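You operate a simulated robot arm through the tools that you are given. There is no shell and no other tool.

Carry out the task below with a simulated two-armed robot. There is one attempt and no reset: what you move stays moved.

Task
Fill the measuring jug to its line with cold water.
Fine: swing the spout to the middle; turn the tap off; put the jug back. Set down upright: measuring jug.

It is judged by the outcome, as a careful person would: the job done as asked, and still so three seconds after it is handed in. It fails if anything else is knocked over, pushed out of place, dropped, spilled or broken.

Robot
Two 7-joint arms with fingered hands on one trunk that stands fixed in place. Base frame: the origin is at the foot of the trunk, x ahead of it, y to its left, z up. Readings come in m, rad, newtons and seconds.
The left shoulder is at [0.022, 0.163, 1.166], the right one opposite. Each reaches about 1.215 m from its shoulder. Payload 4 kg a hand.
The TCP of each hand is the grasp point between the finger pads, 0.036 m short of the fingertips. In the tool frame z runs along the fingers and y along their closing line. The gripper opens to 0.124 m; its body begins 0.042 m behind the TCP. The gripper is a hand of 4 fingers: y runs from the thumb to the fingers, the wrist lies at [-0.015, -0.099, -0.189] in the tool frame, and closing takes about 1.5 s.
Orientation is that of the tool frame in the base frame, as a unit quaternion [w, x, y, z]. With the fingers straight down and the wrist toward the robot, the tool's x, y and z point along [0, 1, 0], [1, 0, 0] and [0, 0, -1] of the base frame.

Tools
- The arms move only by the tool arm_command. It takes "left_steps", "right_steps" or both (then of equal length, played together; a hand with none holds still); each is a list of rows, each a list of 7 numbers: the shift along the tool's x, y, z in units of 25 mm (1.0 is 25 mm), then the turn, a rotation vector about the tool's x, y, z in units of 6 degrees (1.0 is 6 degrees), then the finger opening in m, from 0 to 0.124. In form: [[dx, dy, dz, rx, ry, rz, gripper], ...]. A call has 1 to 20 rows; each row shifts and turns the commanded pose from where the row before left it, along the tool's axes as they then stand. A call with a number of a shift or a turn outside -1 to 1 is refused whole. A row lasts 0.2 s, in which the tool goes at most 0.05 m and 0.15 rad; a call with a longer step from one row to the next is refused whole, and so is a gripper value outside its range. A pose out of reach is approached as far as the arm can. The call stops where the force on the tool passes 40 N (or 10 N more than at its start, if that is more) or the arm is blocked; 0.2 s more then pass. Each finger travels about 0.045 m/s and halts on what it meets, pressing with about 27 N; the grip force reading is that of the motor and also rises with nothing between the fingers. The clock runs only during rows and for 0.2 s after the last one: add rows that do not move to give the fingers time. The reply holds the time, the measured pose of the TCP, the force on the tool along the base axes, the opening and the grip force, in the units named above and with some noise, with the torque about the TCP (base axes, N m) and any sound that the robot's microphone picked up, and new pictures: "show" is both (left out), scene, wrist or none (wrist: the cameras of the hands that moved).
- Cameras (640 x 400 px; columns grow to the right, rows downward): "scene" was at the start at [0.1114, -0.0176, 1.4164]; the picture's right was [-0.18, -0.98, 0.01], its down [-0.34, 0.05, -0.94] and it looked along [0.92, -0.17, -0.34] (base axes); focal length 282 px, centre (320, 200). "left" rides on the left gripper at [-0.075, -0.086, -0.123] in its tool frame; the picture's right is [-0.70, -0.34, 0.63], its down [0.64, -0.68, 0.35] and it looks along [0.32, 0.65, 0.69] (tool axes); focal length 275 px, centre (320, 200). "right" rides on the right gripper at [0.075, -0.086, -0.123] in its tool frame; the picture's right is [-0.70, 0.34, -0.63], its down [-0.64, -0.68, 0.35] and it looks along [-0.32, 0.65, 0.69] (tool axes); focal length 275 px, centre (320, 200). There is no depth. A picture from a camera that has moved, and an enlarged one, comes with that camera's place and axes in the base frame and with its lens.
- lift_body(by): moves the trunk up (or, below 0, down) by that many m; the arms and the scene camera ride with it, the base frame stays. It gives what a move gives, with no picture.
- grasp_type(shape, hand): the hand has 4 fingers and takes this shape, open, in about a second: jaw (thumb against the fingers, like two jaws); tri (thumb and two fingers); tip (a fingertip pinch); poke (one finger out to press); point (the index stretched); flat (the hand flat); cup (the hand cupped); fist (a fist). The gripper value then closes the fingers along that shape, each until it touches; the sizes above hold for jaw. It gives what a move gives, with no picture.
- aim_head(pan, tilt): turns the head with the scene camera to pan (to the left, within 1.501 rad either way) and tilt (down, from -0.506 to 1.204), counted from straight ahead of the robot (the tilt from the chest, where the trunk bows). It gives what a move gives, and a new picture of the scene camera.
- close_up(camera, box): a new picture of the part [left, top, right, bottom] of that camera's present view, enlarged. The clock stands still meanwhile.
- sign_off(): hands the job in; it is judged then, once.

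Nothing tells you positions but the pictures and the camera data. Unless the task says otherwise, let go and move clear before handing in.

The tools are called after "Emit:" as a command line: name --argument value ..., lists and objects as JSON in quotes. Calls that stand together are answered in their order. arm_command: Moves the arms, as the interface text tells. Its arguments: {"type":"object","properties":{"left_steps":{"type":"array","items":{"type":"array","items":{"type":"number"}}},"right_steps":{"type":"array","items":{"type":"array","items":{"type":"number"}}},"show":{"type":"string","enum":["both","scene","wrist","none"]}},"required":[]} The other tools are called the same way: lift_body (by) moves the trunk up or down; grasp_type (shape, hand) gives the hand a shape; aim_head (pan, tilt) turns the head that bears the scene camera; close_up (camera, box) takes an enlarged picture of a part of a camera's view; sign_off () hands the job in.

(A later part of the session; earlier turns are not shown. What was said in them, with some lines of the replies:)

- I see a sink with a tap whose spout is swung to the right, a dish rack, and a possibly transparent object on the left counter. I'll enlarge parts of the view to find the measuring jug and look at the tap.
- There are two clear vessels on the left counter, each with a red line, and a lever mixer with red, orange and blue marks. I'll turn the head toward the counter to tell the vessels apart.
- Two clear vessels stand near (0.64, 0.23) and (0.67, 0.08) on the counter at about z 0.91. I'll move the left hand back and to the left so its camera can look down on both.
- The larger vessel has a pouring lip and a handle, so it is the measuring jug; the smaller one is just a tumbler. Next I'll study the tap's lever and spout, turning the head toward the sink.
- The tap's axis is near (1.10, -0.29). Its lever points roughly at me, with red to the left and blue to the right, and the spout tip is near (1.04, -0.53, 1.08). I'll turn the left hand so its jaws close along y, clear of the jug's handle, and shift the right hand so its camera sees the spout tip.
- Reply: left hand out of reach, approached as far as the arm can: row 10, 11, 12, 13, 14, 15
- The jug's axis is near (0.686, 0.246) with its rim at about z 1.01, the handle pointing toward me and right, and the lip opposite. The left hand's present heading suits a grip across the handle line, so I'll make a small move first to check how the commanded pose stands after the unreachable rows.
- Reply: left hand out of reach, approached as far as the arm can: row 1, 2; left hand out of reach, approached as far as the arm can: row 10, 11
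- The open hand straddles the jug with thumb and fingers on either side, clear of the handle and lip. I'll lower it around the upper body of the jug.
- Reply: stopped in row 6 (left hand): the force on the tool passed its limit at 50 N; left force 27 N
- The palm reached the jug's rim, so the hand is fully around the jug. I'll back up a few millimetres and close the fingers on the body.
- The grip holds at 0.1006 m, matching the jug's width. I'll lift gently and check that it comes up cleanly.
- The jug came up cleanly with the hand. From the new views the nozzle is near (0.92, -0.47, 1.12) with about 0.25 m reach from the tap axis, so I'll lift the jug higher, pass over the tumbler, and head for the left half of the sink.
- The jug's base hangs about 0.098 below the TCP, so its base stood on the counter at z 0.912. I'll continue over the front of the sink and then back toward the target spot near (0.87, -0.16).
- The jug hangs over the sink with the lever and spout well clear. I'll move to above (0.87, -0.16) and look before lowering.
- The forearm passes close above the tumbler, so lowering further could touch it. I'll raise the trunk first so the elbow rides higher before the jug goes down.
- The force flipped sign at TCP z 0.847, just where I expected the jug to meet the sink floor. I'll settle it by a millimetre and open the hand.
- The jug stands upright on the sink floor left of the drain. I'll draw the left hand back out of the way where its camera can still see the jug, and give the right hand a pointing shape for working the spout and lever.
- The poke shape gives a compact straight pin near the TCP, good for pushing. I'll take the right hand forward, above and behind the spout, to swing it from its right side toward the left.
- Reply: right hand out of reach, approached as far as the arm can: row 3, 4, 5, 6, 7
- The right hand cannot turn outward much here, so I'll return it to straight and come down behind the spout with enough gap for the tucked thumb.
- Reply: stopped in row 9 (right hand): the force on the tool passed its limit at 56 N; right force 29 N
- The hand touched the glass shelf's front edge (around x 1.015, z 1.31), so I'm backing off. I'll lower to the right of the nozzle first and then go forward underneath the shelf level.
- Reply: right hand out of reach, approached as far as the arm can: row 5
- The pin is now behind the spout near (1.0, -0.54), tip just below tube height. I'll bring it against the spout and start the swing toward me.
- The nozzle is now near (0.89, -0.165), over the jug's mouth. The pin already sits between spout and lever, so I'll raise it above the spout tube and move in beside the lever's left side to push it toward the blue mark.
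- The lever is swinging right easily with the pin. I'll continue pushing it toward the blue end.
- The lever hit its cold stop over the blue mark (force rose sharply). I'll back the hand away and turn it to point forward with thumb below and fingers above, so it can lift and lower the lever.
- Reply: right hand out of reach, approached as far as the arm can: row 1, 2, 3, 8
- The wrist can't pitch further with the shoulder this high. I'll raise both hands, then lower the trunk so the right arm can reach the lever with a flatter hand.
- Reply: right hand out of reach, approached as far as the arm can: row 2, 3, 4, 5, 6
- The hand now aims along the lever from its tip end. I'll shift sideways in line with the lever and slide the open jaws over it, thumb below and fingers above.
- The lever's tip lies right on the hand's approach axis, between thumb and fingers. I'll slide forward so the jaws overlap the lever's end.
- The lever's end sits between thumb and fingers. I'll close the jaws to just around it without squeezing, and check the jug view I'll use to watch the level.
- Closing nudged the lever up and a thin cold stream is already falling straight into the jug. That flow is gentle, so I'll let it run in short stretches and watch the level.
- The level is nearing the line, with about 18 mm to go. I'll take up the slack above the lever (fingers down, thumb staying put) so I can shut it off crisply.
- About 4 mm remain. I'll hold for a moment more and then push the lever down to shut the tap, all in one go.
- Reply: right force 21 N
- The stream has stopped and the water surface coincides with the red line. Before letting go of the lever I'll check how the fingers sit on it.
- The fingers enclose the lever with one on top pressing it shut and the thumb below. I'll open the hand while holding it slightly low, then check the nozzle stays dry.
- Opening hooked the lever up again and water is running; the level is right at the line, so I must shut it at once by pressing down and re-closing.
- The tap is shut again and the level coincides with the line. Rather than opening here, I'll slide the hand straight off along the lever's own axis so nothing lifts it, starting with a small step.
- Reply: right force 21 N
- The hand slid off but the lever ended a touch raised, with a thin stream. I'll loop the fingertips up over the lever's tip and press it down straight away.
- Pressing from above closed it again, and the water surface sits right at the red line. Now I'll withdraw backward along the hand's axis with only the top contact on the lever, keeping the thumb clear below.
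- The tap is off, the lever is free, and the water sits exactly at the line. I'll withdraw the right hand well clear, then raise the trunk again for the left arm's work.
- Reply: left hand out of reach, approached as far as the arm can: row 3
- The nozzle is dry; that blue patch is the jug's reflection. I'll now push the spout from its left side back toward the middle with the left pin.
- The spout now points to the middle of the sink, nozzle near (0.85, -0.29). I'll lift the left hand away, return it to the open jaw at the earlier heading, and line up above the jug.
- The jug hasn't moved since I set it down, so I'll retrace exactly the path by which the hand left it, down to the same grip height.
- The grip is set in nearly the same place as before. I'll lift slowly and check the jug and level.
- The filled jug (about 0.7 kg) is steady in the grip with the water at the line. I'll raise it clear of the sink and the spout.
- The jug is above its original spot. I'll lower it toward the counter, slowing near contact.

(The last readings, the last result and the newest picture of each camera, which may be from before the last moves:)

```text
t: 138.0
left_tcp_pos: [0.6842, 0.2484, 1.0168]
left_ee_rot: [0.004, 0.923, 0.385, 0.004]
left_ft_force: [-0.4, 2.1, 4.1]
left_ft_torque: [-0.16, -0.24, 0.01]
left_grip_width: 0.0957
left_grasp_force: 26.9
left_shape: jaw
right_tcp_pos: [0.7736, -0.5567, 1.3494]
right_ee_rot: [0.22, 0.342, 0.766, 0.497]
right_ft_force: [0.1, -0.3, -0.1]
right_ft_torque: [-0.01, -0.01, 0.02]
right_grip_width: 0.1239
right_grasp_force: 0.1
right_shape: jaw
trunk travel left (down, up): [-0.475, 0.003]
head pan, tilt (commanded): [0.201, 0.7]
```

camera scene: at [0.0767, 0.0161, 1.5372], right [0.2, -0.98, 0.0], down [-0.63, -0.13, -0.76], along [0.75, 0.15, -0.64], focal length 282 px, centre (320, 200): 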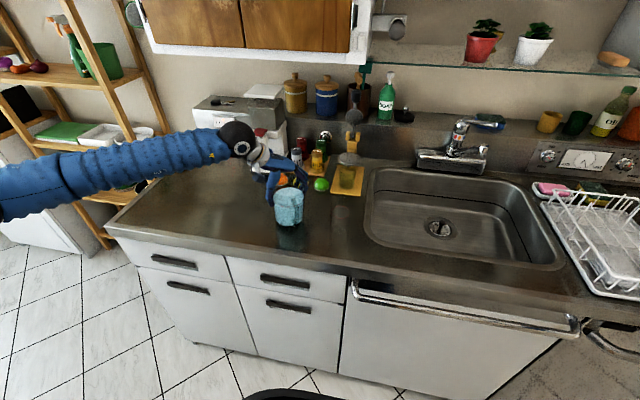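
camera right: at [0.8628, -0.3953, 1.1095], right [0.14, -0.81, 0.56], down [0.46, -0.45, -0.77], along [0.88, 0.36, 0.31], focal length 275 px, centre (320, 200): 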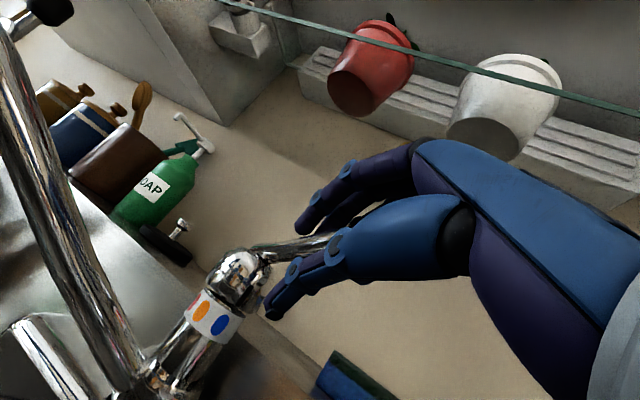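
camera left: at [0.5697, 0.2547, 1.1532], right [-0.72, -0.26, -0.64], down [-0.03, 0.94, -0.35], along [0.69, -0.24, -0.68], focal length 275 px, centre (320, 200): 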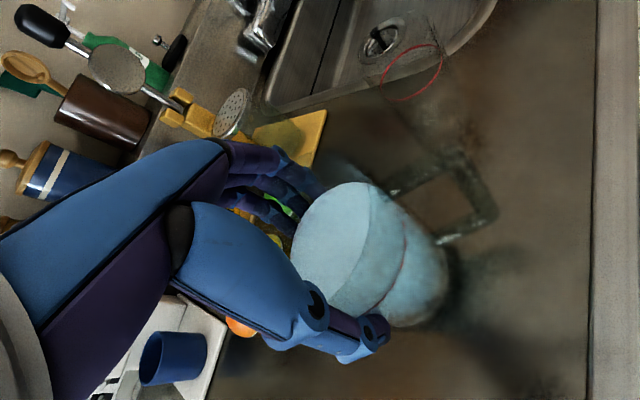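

The counter has taken the jug's weight. I'll ease off slightly and open the hand.

Emit:
arm_command --left_steps '[[0, 0, -0.04, 0, 0, 0, 0.07], [0, 0, 0, 0, 0, 0, 0.09], [0, 0, 0, 0, 0, 0, 0.1], [0, 0, 0, 0, 0, 0, 0.11], [0, 0, 0, 0, 0, 0, 0.12], [0, 0, 0, 0, 0, 0, 0.124], [0, 0, 0, 0, 0, 0, 0.124], [0, 0, 0, 0, 0, 0, 0.124], [0, 0, 0, 0, 0, 0, 0.124]]' --show "both"

Emit:
close_up --camera "scene" --box '[220, 110, 400, 250]'

```text
t: 140.0
left_tcp_pos: [0.6838, 0.2462, 1.0167]
left_ee_rot: [0.003, 0.923, 0.385, 0.003]
left_ft_force: [0.3, 0.3, 0.4]
left_ft_torque: [-0.01, -0.01, -0.01]
left_grip_width: 0.1239
left_grasp_force: 0.1
left_shape: jaw
right_tcp_pos: [0.7744, -0.5575, 1.3484]
right_ee_rot: [0.22, 0.342, 0.766, 0.498]
right_ft_force: [-0.1, 1.2, 0.3]
right_ft_torque: [0.01, 0.01, 0.03]
right_grip_width: 0.1235
right_grasp_force: 0.1
right_shape: jaw
trunk travel left (down, up): [-0.475, 0.003]
head pan, tilt (commanded): [0.201, 0.7]
camera scene: at [0.0762, 0.0159, 1.5372], right [0.2, -0.98, 0.0], down [-0.63, -0.13, -0.76], along [0.75, 0.15, -0.64], focal length 282 px, centre (320, 200)
camera left: at [0.5696, 0.2546, 1.1384], right [-0.72, -0.26, -0.64], down [-0.03, 0.94, -0.35], along [0.69, -0.24, -0.68], focal length 275 px, centre (320, 200)
```

scene: 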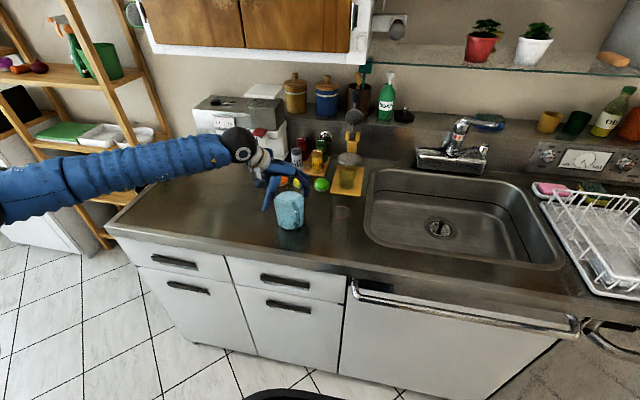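
left: 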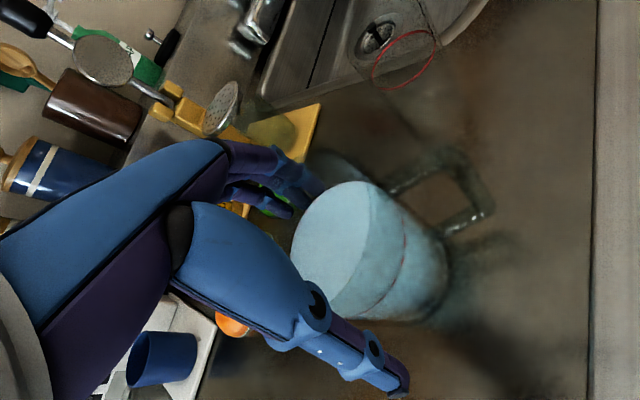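

```text
2.86 times, centred on (310, 180) of scene
camera zoom: at [0.0762, 0.0159, 1.5372], right [0.2, -0.98, 0.0], down [-0.63, -0.13, -0.76], along [0.75, 0.15, -0.64], focal length 805 px, centre (349, 257)
```

zoom: 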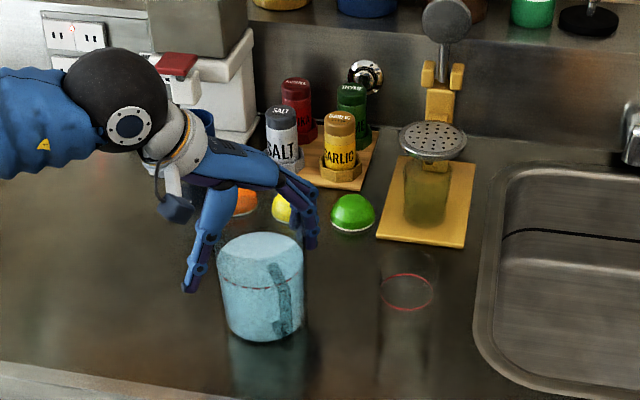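

Emit:
close_up --camera "scene" --box '[265, 180, 315, 235]'

Emit:
close_up --camera "left" --box '[260, 140, 520, 360]'

```text
7.27 times, centred on (290, 208) of scene
camera zoom: at [0.0762, 0.0159, 1.5372], right [0.2, -0.98, 0.0], down [-0.63, -0.13, -0.76], along [0.75, 0.15, -0.64], focal length 2048 px, centre (538, 146)
```

zoom: 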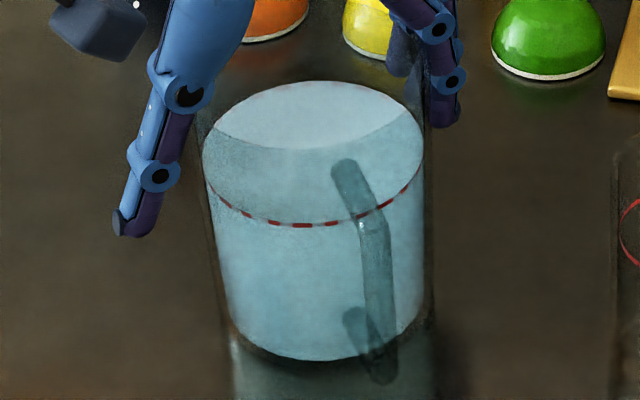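

```text
1.82 times, centred on (390, 250) of left
camera zoom: at [0.5696, 0.2546, 1.1384], right [-0.72, -0.26, -0.64], down [-0.03, 0.94, -0.35], along [0.69, -0.24, -0.68], focal length 500 px, centre (193, 109)
```

zoom: 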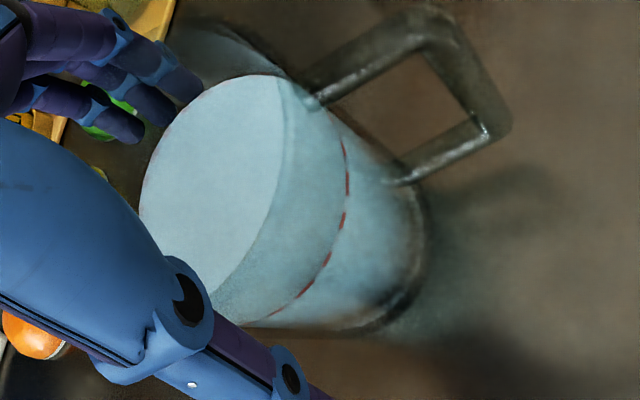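

The jug stands upright on its original spot with the water exactly at the line. I'll raise the left hand straight up off it and move clear.

Emit:
arm_command --left_steps '[[0, 0, -0.3, 0, 0, 0, 0.124], [0, 0, -0.5, 0, 0, 0, 0.124], [0, 0, -0.7, 0, 0, 0, 0.124], [0, 0, -1, 0, 0, 0, 0.124], [0, 0, -1, 0, 0, 0, 0.124], [0, 0, -1, 0, 0, 0, 0.124], [0, 0, -1, 0, 0, 0, 0.124], [0, 0, -1, 0, 0, 0, 0.124], [0, 0, -1, 0, 0, 0, 0.124], [0, 0, -1, 0, 0, 0, 0.124]]' --show "both"

Emit:
close_up --camera "scene" --box '[220, 110, 400, 250]'

```text
t: 142.2
left_tcp_pos: [0.6821, 0.2479, 1.2286]
left_ee_rot: [0.003, 0.924, 0.384, 0.003]
left_ft_force: [0.3, 0.8, 0.2]
left_ft_torque: [-0.02, 0.01, 0.01]
left_grip_width: 0.1237
left_grasp_force: 0.1
left_shape: jaw
right_tcp_pos: [0.7748, -0.5577, 1.3489]
right_ee_rot: [0.22, 0.341, 0.766, 0.498]
right_ft_force: [0.3, 0.2, 0.5]
right_ft_torque: [-0.04, -0.02, 0.0]
right_grip_width: 0.1237
right_grasp_force: 0.1
right_shape: jaw
trunk travel left (down, up): [-0.475, 0.003]
head pan, tilt (commanded): [0.201, 0.7]
camera scene: at [0.0761, 0.0156, 1.5373], right [0.2, -0.98, 0.0], down [-0.63, -0.13, -0.76], along [0.75, 0.15, -0.64], focal length 282 px, centre (320, 200)
camera left: at [0.5677, 0.2554, 1.3506], right [-0.72, -0.26, -0.64], down [-0.03, 0.94, -0.35], along [0.69, -0.24, -0.69], focal length 275 px, centre (320, 200)
```

scene: 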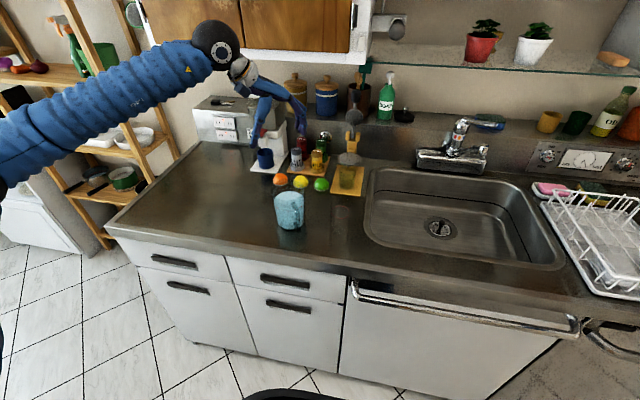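
left: 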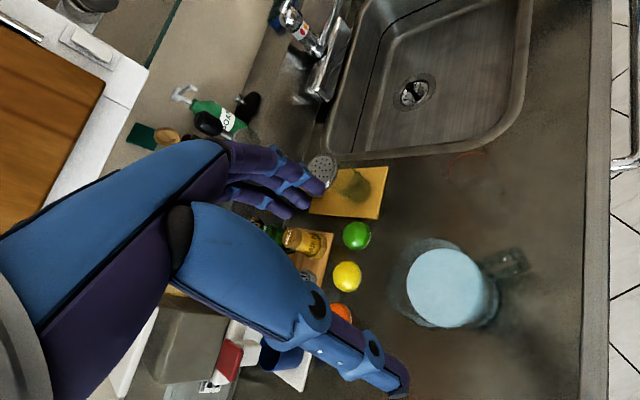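

```text
2.86 times, centred on (310, 180) of scene
camera zoom: at [0.0761, 0.0156, 1.5373], right [0.2, -0.98, 0.0], down [-0.63, -0.13, -0.76], along [0.75, 0.15, -0.64], focal length 805 px, centre (349, 257)
```

zoom: 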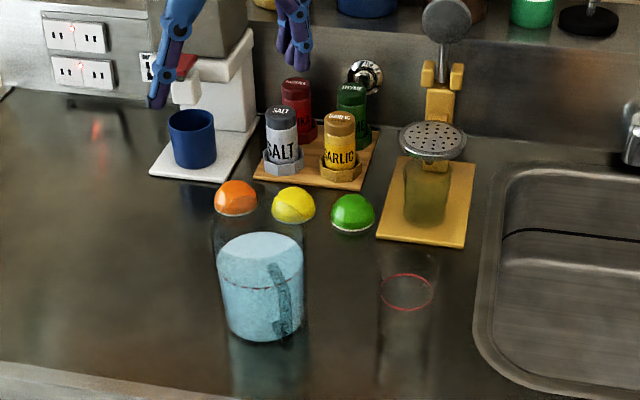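

Emit:
arm_command --left_steps '[[0, -0.6, -0.6, 0, 0, 0, 0.124], [0, -1, -0.6, 0, 0, 0, 0.124], [0, -1, -0.6, 0, 0, 0, 0.124], [0, -1, -0.6, 0, 0, 0, 0.124], [0, -1, -0.6, 0, 0, 0, 0.124], [0, -1, -0.6, 0, 0, 0, 0.124]]' --show "wrist"

Emit:
aim_head --pan -0.1 --tilt 0.5

Emit:
close_up --camera "scene" --box '[240, 150, 440, 300]'

Emit:
close_up --camera "scene" --box '[140, 180, 300, 300]'

```text
t: 143.6
left_tcp_pos: [0.659, 0.2697, 1.2533]
left_ee_rot: [0.004, 0.922, 0.387, 0.004]
left_ft_force: [0.1, -0.3, -0.3]
left_ft_torque: [0.04, -0.01, 0.01]
left_grip_width: 0.1237
left_grasp_force: 0.0
left_shape: jaw
left hand out of reach, approached as far as the arm can: row 2, 3, 4, 5, 6
right_tcp_pos: [0.774, -0.5576, 1.3483]
right_ee_rot: [0.221, 0.343, 0.766, 0.498]
right_ft_force: [0.0, -0.4, -0.3]
right_ft_torque: [0.02, 0.01, 0.02]
right_grip_width: 0.1238
right_grasp_force: 0.1
right_shape: jaw
trunk travel left (down, up): [-0.475, 0.003]
head pan, tilt (commanded): [0.201, 0.7]
camera left: at [0.5452, 0.2776, 1.3756], right [-0.72, -0.26, -0.64], down [-0.03, 0.94, -0.35], along [0.69, -0.23, -0.68], focal length 275 px, centre (320, 200)
```

left: 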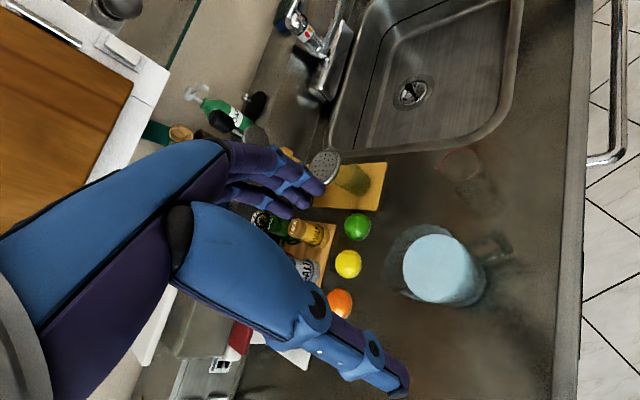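

```text
t: 144.4
left_tcp_pos: [0.6599, 0.27, 1.2535]
left_ee_rot: [0.003, 0.922, 0.387, 0.003]
left_ft_force: [-0.8, 0.3, 0.1]
left_ft_torque: [0.01, 0.0, -0.03]
left_grip_width: 0.1236
left_grasp_force: 0.1
left_shape: jaw
right_tcp_pos: [0.7737, -0.5576, 1.348]
right_ee_rot: [0.22, 0.342, 0.766, 0.498]
right_ft_force: [-0.2, 0.6, -0.5]
right_ft_torque: [0.0, 0.0, 0.0]
right_grip_width: 0.1235
right_grasp_force: 0.1
right_shape: jaw
trunk travel left (down, up): [-0.475, 0.003]
head pan, tilt (commanded): [-0.099, 0.499]
camera scene: at [0.0835, -0.0099, 1.5549], right [-0.1, -1.0, 0.0], down [-0.48, 0.05, -0.88], along [0.87, -0.09, -0.48], focal length 282 px, centre (320, 200)
```

scene: 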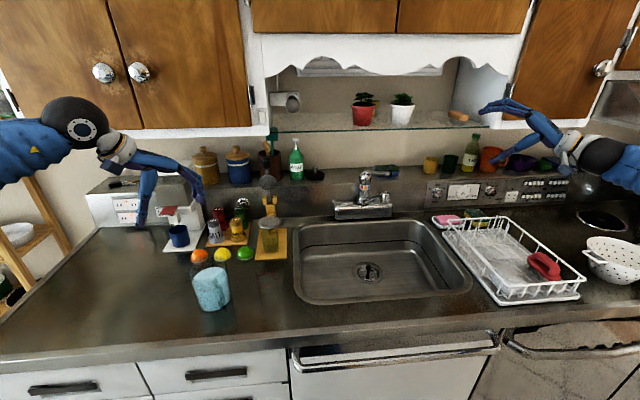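

```text
2.67 times, centred on (340, 225) of scene
camera zoom: at [0.0835, -0.0099, 1.5549], right [-0.1, -1.0, 0.0], down [-0.48, 0.05, -0.88], along [0.87, -0.09, -0.48], focal length 751 px, centre (267, 133)
```

zoom: 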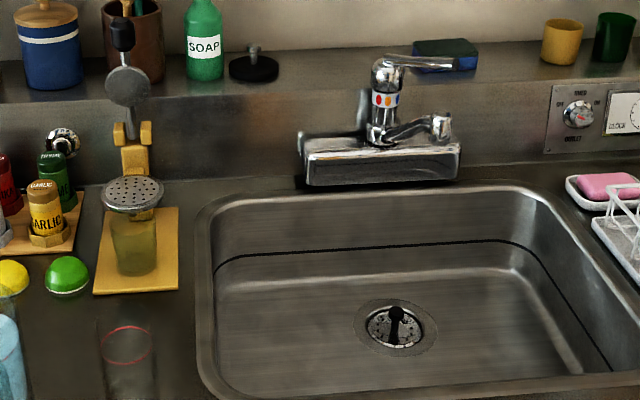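

```text
3.33 times, centred on (220, 240) of scene
camera zoom: at [0.0835, -0.0099, 1.5549], right [-0.1, -1.0, 0.0], down [-0.48, 0.05, -0.88], along [0.87, -0.09, -0.48], focal length 939 px, centre (653, 67)
```

zoom: 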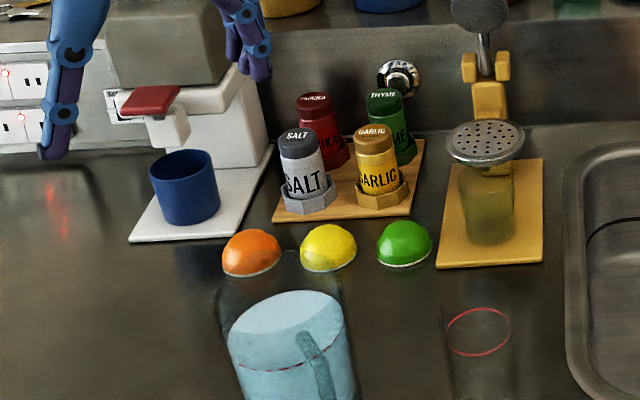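

The spout points to the sink's middle, the tap is dry, and everything else stands where it was. I'll move the left hand further up and back so it's well clear before finishing.

Emit:
arm_command --left_steps '[[0, 0, -0.8, 0, 0, -1, 0.124], [0, 0, -0.8, 0, 0, -1, 0.124], [0, 0, -0.8, 0, 0, -1, 0.124], [0, 0, -0.8, 0, 0, -1, 0.124], [0, 0, -0.8, 0, 0, -1, 0.124], [0, -0.9, -0.2, 0, 0, 0, 0.124], [0, -0.9, -0.2, 0, 0, 0, 0.124], [0, -0.9, -0.2, 0, 0, 0, 0.124], [0, 0, 0, 0, 0, 0, 0.124], [0, 0, 0, 0, 0, 0, 0.124]]' --show "both"

Emit:
close_up --camera "scene" --box '[180, 250, 240, 320]'

Emit:
close_up --camera "scene" --box '[320, 150, 420, 250]'

```text
t: 146.6
left_tcp_pos: [0.5935, 0.2874, 1.3688]
left_ee_rot: [0.005, 0.792, 0.61, 0.002]
left_ft_force: [-0.3, 0.4, -0.1]
left_ft_torque: [0.02, 0.0, 0.02]
left_grip_width: 0.1237
left_grasp_force: 0.1
left_shape: jaw
right_tcp_pos: [0.773, -0.5594, 1.3486]
right_ee_rot: [0.22, 0.342, 0.766, 0.498]
right_ft_force: [-0.1, -0.3, -0.3]
right_ft_torque: [0.05, 0.01, 0.03]
right_grip_width: 0.1237
right_grasp_force: 0.1
right_shape: jaw
trunk travel left (down, up): [-0.475, 0.003]
head pan, tilt (commanded): [-0.099, 0.499]
camera scene: at [0.0834, -0.0102, 1.555], right [-0.1, -1.0, 0.0], down [-0.48, 0.05, -0.88], along [0.87, -0.09, -0.48], focal length 282 px, centre (320, 200)
camera left: at [0.4907, 0.2372, 1.4911], right [-0.5, -0.59, -0.64], down [-0.49, 0.8, -0.35], along [0.71, 0.14, -0.69], focal length 275 px, centre (320, 200)
```

scene: 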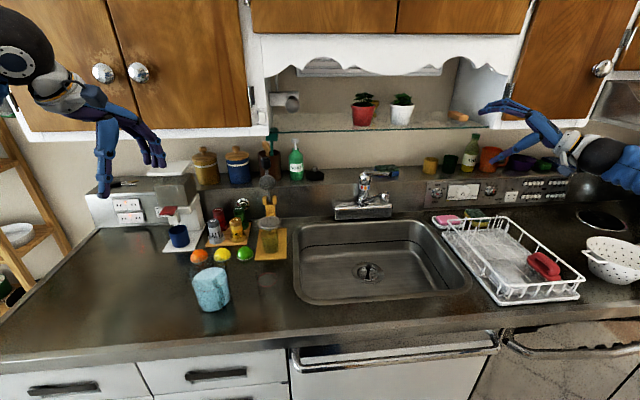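
left: 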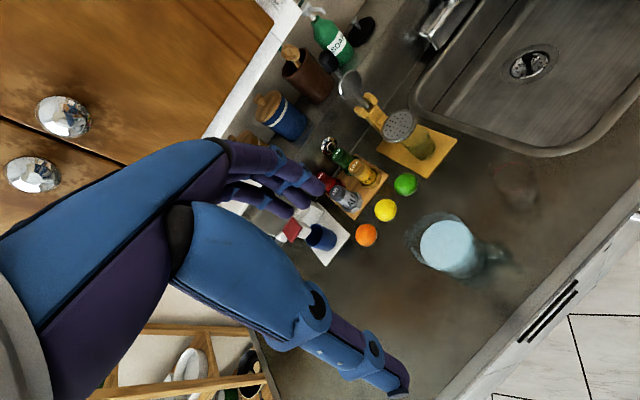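

```text
5.71 times, centred on (210, 285) of scene
camera zoom: at [0.0834, -0.0102, 1.555], right [-0.1, -1.0, 0.0], down [-0.48, 0.05, -0.88], along [0.87, -0.09, -0.48], focal length 1610 px, centre (949, -286)
```

zoom: 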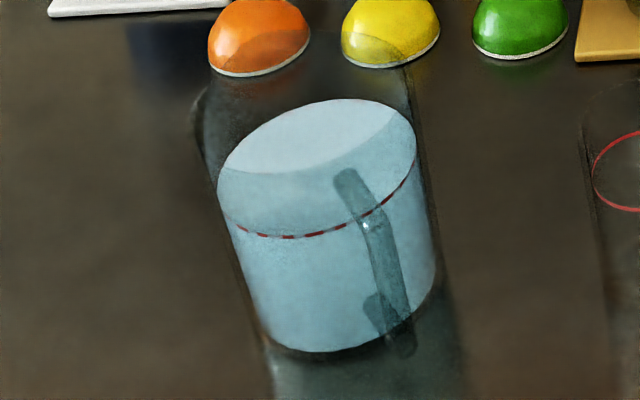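

```text
4.00 times, centred on (370, 200) of scene
camera zoom: at [0.0834, -0.0102, 1.555], right [-0.1, -1.0, 0.0], down [-0.48, 0.05, -0.88], along [0.87, -0.09, -0.48], focal length 1127 px, centre (120, 200)
```

zoom: 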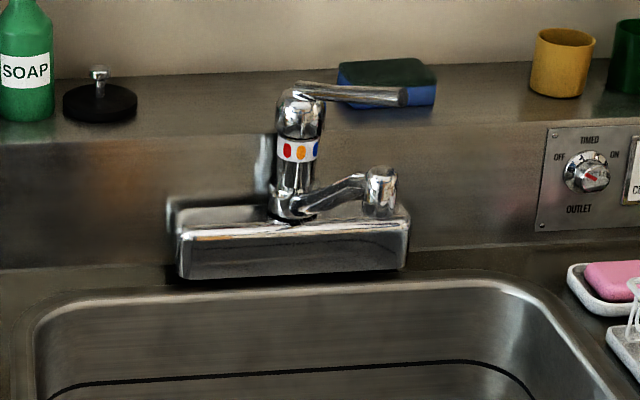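

The jug is back in its place, upright, with cold water right at its line. The tap is off, the spout points to the middle of the sink, and both hands are clear, so I'm handing in the job.

Emit:
sign_off

```text
The job is handed in.
```

I filled the measuring jug to its red line with cold water and put it back upright, within about a centimetre of where it started. The tap is off, the spout points to the middle of the sink, and both hands are clear.

- **Filling:** I stood the jug in the sink under the spout and set the lever to the cold stop. When I let go of the lever it lifted twice, each time letting out a little more water. I shut it off each time, and the final level matched the line.
- **Shelf contact:** Early on, my right hand bumped the front edge of the glass shelf and I backed off. Nothing on the shelf looked disturbed.

In the last pictures the nozzle was dry and nothing looked spilled or moved out of place.
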